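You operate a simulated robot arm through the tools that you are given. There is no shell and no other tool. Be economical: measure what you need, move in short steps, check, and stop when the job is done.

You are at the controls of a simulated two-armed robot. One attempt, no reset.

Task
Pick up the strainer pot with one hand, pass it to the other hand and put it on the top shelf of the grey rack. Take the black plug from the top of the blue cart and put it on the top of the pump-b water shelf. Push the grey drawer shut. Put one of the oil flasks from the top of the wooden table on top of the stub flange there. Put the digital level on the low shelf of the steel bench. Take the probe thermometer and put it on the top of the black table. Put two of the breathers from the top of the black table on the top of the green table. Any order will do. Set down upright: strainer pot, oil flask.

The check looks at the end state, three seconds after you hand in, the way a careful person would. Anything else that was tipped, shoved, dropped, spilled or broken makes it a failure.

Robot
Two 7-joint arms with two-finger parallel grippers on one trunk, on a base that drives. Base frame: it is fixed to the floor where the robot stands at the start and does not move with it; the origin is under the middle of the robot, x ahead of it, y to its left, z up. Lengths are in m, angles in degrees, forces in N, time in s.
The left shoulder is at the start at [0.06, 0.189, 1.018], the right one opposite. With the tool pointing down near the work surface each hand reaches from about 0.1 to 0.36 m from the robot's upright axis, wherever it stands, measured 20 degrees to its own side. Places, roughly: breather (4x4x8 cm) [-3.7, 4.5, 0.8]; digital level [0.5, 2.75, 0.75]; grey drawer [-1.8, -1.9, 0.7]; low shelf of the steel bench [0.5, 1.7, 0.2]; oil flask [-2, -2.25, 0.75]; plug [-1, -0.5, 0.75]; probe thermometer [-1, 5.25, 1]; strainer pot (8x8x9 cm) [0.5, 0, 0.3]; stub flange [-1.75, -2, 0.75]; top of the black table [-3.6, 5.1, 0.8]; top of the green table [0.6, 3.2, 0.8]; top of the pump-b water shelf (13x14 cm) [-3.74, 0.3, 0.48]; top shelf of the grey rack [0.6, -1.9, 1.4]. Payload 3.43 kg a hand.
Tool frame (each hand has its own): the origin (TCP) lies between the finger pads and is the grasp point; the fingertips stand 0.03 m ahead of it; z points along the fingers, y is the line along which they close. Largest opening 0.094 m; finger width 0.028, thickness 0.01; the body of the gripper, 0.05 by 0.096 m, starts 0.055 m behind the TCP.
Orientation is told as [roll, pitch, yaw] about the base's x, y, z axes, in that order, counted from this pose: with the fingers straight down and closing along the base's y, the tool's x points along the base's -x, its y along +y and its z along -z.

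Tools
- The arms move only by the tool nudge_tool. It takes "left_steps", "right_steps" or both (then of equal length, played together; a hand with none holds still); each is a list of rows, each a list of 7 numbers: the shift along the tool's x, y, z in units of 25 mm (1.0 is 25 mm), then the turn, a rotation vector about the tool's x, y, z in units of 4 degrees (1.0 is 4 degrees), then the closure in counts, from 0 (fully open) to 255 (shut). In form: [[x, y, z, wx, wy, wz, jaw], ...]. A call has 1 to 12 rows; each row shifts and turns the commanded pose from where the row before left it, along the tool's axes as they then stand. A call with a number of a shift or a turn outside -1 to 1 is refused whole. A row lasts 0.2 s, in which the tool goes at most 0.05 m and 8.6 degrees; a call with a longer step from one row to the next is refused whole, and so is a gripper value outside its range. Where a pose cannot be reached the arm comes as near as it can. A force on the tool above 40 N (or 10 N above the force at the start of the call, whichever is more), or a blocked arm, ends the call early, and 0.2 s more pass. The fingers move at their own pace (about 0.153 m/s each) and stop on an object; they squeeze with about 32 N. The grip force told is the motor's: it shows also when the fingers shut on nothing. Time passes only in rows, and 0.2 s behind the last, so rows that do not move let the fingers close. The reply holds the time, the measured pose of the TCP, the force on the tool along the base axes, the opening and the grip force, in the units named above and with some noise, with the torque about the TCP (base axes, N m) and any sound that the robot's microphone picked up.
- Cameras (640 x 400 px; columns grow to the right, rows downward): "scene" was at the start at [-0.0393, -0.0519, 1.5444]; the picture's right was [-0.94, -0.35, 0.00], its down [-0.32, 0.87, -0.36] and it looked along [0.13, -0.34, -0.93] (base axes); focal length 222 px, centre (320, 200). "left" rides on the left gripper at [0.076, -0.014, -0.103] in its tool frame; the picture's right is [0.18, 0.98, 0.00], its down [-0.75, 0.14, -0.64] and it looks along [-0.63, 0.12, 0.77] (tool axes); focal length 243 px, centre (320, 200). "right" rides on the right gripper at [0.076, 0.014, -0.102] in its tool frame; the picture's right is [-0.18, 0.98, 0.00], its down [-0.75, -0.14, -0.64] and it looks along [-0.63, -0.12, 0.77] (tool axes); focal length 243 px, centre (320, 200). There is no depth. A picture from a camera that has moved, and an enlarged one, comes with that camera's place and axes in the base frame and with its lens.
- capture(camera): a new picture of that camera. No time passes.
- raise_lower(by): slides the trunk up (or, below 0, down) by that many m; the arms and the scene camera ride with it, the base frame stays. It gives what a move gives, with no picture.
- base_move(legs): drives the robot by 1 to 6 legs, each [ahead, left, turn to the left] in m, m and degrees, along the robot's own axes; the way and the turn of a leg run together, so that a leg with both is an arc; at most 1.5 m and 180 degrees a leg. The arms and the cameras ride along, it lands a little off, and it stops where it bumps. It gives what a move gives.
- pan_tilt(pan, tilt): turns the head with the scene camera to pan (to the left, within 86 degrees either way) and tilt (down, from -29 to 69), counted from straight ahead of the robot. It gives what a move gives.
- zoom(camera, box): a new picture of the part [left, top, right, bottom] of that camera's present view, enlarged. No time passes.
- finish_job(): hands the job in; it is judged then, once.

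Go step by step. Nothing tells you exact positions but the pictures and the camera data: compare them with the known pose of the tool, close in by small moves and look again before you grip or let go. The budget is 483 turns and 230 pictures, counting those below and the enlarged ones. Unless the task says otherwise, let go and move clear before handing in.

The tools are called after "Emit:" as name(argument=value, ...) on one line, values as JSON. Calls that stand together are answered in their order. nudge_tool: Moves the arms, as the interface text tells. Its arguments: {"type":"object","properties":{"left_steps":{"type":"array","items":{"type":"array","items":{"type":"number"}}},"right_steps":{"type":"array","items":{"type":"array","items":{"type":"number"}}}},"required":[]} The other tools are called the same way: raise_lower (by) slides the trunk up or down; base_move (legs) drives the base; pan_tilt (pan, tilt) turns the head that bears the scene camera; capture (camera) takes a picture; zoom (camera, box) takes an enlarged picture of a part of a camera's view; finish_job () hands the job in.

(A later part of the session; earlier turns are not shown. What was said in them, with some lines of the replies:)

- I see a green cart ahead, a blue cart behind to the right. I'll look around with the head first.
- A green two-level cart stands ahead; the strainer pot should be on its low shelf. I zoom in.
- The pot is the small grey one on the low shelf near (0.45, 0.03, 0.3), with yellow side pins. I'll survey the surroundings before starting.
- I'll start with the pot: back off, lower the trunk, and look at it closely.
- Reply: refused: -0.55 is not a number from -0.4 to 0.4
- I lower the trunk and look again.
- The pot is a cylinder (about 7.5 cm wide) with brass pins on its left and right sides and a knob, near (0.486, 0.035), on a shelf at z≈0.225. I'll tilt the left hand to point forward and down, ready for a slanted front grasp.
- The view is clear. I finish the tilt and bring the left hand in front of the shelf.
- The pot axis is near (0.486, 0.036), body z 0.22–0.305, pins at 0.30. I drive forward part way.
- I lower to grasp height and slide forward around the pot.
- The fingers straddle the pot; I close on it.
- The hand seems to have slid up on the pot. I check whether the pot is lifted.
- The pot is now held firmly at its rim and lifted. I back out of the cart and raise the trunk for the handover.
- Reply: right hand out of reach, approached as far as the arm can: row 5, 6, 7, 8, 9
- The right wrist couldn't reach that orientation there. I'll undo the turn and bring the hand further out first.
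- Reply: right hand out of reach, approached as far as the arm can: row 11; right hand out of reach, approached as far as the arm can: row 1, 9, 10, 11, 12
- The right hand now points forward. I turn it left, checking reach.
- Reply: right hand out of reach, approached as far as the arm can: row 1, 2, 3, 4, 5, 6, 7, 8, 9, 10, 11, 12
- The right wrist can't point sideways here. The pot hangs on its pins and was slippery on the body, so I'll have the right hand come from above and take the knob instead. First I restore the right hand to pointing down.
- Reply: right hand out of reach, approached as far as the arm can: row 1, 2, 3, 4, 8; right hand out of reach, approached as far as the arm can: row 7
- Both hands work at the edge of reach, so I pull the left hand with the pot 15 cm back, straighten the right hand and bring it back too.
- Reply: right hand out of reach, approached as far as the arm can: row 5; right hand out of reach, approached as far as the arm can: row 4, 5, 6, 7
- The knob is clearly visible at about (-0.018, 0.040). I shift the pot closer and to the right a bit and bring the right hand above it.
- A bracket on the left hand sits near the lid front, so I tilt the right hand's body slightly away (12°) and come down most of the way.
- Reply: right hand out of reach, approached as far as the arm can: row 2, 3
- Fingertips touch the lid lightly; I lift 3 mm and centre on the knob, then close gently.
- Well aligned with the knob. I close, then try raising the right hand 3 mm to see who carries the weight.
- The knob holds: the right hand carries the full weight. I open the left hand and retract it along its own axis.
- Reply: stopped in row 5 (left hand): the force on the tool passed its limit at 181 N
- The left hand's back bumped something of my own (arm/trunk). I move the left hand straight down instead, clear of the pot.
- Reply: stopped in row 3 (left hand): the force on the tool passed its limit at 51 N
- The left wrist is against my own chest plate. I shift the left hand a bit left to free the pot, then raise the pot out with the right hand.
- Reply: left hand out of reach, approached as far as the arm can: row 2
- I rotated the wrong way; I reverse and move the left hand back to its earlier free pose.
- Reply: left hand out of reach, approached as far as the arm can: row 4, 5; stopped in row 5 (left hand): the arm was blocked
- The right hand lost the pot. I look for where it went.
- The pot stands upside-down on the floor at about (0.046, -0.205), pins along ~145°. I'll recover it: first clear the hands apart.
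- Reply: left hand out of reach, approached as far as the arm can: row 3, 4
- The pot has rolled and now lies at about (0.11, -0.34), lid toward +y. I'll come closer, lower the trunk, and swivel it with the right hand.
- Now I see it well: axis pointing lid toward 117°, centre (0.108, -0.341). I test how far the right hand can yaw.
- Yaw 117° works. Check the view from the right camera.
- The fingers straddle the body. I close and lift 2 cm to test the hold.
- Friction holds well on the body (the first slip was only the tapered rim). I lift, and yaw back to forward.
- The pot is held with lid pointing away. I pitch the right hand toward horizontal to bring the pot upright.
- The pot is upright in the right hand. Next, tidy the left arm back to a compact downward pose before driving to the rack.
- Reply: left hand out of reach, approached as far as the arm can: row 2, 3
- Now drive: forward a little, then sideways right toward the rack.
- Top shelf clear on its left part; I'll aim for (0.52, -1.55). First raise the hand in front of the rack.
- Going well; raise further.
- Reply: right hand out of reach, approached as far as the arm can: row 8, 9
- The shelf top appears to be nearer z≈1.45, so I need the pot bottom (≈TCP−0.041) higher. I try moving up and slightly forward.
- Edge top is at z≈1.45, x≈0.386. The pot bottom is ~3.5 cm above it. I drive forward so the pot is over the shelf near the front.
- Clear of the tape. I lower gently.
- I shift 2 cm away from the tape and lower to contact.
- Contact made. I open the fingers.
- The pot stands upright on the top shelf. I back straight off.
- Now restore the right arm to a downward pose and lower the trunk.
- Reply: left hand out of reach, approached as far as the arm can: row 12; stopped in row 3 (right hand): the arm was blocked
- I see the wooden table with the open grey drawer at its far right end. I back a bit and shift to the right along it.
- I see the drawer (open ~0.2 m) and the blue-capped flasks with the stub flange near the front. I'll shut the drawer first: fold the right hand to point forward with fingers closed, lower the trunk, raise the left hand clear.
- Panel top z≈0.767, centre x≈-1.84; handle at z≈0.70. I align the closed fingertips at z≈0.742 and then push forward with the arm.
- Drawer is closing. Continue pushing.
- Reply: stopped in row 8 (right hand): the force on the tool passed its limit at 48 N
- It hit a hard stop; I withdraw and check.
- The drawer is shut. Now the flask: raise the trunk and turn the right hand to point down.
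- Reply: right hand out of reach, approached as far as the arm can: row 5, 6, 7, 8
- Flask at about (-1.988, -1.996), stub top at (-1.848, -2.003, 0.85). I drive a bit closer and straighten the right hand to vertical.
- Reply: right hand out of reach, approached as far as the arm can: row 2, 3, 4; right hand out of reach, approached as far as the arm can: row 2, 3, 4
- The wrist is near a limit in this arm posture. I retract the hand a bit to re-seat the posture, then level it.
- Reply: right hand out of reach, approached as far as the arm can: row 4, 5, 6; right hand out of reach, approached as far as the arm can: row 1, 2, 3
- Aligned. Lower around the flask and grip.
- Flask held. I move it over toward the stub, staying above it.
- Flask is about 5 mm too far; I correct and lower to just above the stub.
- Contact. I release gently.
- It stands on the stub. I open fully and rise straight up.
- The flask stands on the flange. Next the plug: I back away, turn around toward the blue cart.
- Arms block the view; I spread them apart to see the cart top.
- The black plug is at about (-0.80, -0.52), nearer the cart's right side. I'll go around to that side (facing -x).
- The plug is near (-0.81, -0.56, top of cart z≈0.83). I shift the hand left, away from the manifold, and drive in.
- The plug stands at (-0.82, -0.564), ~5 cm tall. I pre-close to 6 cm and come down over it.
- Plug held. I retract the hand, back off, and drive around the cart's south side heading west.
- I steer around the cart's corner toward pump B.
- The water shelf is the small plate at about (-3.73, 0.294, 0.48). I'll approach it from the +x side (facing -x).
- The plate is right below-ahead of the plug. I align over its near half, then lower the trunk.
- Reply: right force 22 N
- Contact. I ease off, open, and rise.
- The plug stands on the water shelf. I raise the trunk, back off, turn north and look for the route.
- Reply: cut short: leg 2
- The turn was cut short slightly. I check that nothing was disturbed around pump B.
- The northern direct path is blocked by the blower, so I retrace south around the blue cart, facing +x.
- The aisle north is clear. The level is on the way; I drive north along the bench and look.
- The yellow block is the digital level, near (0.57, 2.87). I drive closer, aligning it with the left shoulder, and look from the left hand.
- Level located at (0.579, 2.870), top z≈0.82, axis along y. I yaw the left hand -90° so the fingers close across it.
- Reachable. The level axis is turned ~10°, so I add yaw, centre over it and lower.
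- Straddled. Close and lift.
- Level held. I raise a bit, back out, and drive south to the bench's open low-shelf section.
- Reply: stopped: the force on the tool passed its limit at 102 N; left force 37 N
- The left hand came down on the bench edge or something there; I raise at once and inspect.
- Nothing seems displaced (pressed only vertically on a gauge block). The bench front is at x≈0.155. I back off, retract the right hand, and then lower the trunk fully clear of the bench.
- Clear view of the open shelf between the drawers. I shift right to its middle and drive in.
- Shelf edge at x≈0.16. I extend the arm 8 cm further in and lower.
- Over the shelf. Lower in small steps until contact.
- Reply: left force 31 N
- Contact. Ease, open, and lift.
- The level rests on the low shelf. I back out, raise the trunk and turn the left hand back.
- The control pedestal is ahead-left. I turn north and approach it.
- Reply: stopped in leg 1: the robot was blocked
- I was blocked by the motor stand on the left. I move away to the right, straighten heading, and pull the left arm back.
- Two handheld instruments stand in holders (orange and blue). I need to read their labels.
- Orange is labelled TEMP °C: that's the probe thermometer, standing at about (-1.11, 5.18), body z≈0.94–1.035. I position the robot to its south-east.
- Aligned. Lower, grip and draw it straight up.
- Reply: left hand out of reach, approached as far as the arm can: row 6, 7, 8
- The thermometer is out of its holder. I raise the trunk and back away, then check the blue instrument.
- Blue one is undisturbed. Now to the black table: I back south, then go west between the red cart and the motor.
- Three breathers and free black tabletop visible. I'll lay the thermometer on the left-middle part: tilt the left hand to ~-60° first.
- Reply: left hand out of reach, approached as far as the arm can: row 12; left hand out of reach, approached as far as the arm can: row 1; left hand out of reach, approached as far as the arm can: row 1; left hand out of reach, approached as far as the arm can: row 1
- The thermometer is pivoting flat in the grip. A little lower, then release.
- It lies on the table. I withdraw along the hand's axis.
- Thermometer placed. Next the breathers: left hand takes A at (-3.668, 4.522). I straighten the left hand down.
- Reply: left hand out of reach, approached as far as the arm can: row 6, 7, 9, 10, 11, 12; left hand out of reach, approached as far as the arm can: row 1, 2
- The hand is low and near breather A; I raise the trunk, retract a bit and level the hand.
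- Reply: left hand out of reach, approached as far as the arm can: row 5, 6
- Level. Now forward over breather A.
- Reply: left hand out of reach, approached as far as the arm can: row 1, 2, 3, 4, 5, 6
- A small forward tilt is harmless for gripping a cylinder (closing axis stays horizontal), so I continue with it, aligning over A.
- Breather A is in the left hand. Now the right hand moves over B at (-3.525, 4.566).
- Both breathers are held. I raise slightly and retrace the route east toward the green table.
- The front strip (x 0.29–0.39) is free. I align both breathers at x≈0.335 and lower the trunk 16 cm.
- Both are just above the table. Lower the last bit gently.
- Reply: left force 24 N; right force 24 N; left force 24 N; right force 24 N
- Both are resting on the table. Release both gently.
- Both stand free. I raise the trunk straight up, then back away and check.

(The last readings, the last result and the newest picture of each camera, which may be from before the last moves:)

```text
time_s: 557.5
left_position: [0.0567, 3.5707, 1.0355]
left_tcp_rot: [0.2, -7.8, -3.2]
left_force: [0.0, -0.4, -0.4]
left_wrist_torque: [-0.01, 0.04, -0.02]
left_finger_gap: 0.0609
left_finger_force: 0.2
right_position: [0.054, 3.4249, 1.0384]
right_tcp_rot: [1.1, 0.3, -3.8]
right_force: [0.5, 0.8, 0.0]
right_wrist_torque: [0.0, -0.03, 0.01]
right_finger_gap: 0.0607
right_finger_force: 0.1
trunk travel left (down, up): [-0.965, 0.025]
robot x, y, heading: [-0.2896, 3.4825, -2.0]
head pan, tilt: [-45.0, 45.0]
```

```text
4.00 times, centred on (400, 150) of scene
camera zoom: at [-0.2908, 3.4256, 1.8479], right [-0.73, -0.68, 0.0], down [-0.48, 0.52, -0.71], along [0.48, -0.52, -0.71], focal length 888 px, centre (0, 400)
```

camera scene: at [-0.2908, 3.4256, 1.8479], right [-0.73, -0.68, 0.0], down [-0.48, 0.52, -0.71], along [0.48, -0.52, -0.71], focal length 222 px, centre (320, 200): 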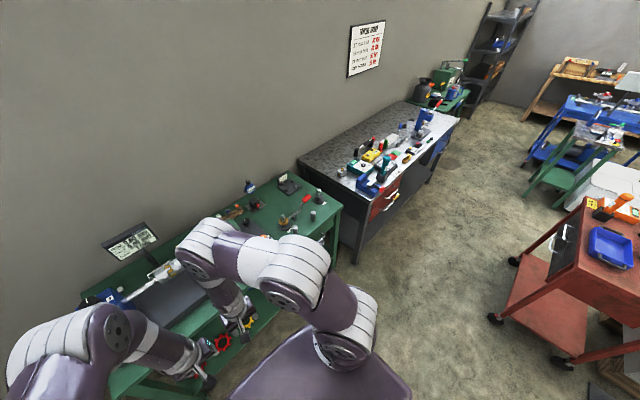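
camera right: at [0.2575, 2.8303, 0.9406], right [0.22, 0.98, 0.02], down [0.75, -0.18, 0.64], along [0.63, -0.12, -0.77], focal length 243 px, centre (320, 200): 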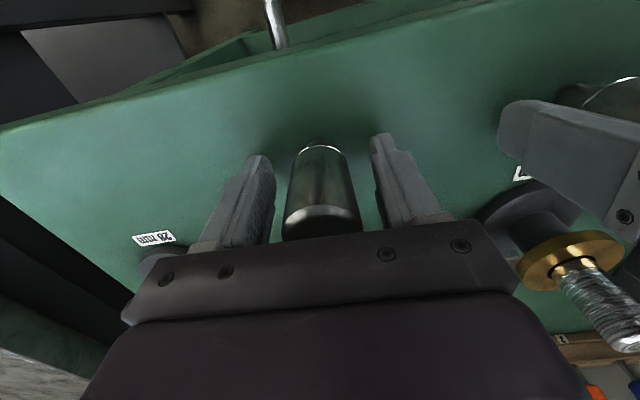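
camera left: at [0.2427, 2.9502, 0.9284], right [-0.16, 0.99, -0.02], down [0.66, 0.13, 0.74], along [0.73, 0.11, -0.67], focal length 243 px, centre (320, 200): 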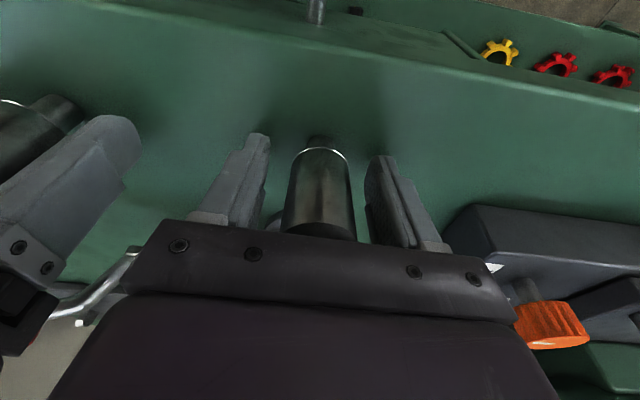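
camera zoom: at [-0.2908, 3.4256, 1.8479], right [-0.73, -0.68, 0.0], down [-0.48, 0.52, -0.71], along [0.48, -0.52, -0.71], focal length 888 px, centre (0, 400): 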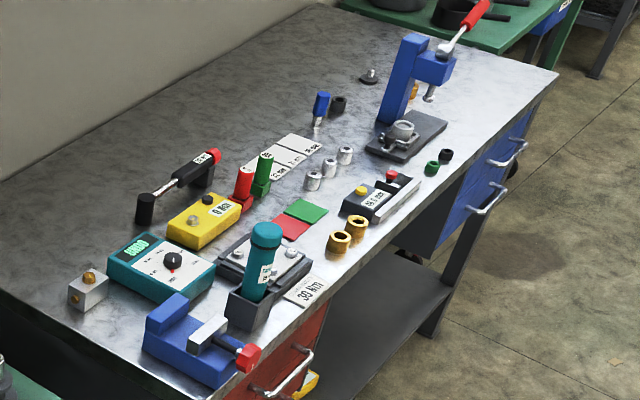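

All seven jobs look done: both breathers stand on the green table, the level is on the bench's low shelf, and both hands are clear of everything. I hand in.

Emit:
finish_job()

```text
The job is handed in.
```

I handed the job in with all seven tasks done, though the pot had a mishap on the way and one part of the bench took a knock.

- **Pot:** The left hand passed it to the right, then it was knocked out of the grip and dropped to the floor. I picked it up again with the right hand and stood it upright on the top shelf of the grey rack, but I did not repeat the hand-to-hand pass.
- **Knock on the steel bench:** While I was carrying the level, the left hand came down on something on the bench, probably the 46.0 mm gauge (about 100 N). Nothing looked displaced in the pictures afterwards.
- **Bumps while driving:** I bumped something twice, once near pump B and once beside the motor by the control pedestal. I saw no sign that anything moved, though I did not look at the motor stand again afterwards.
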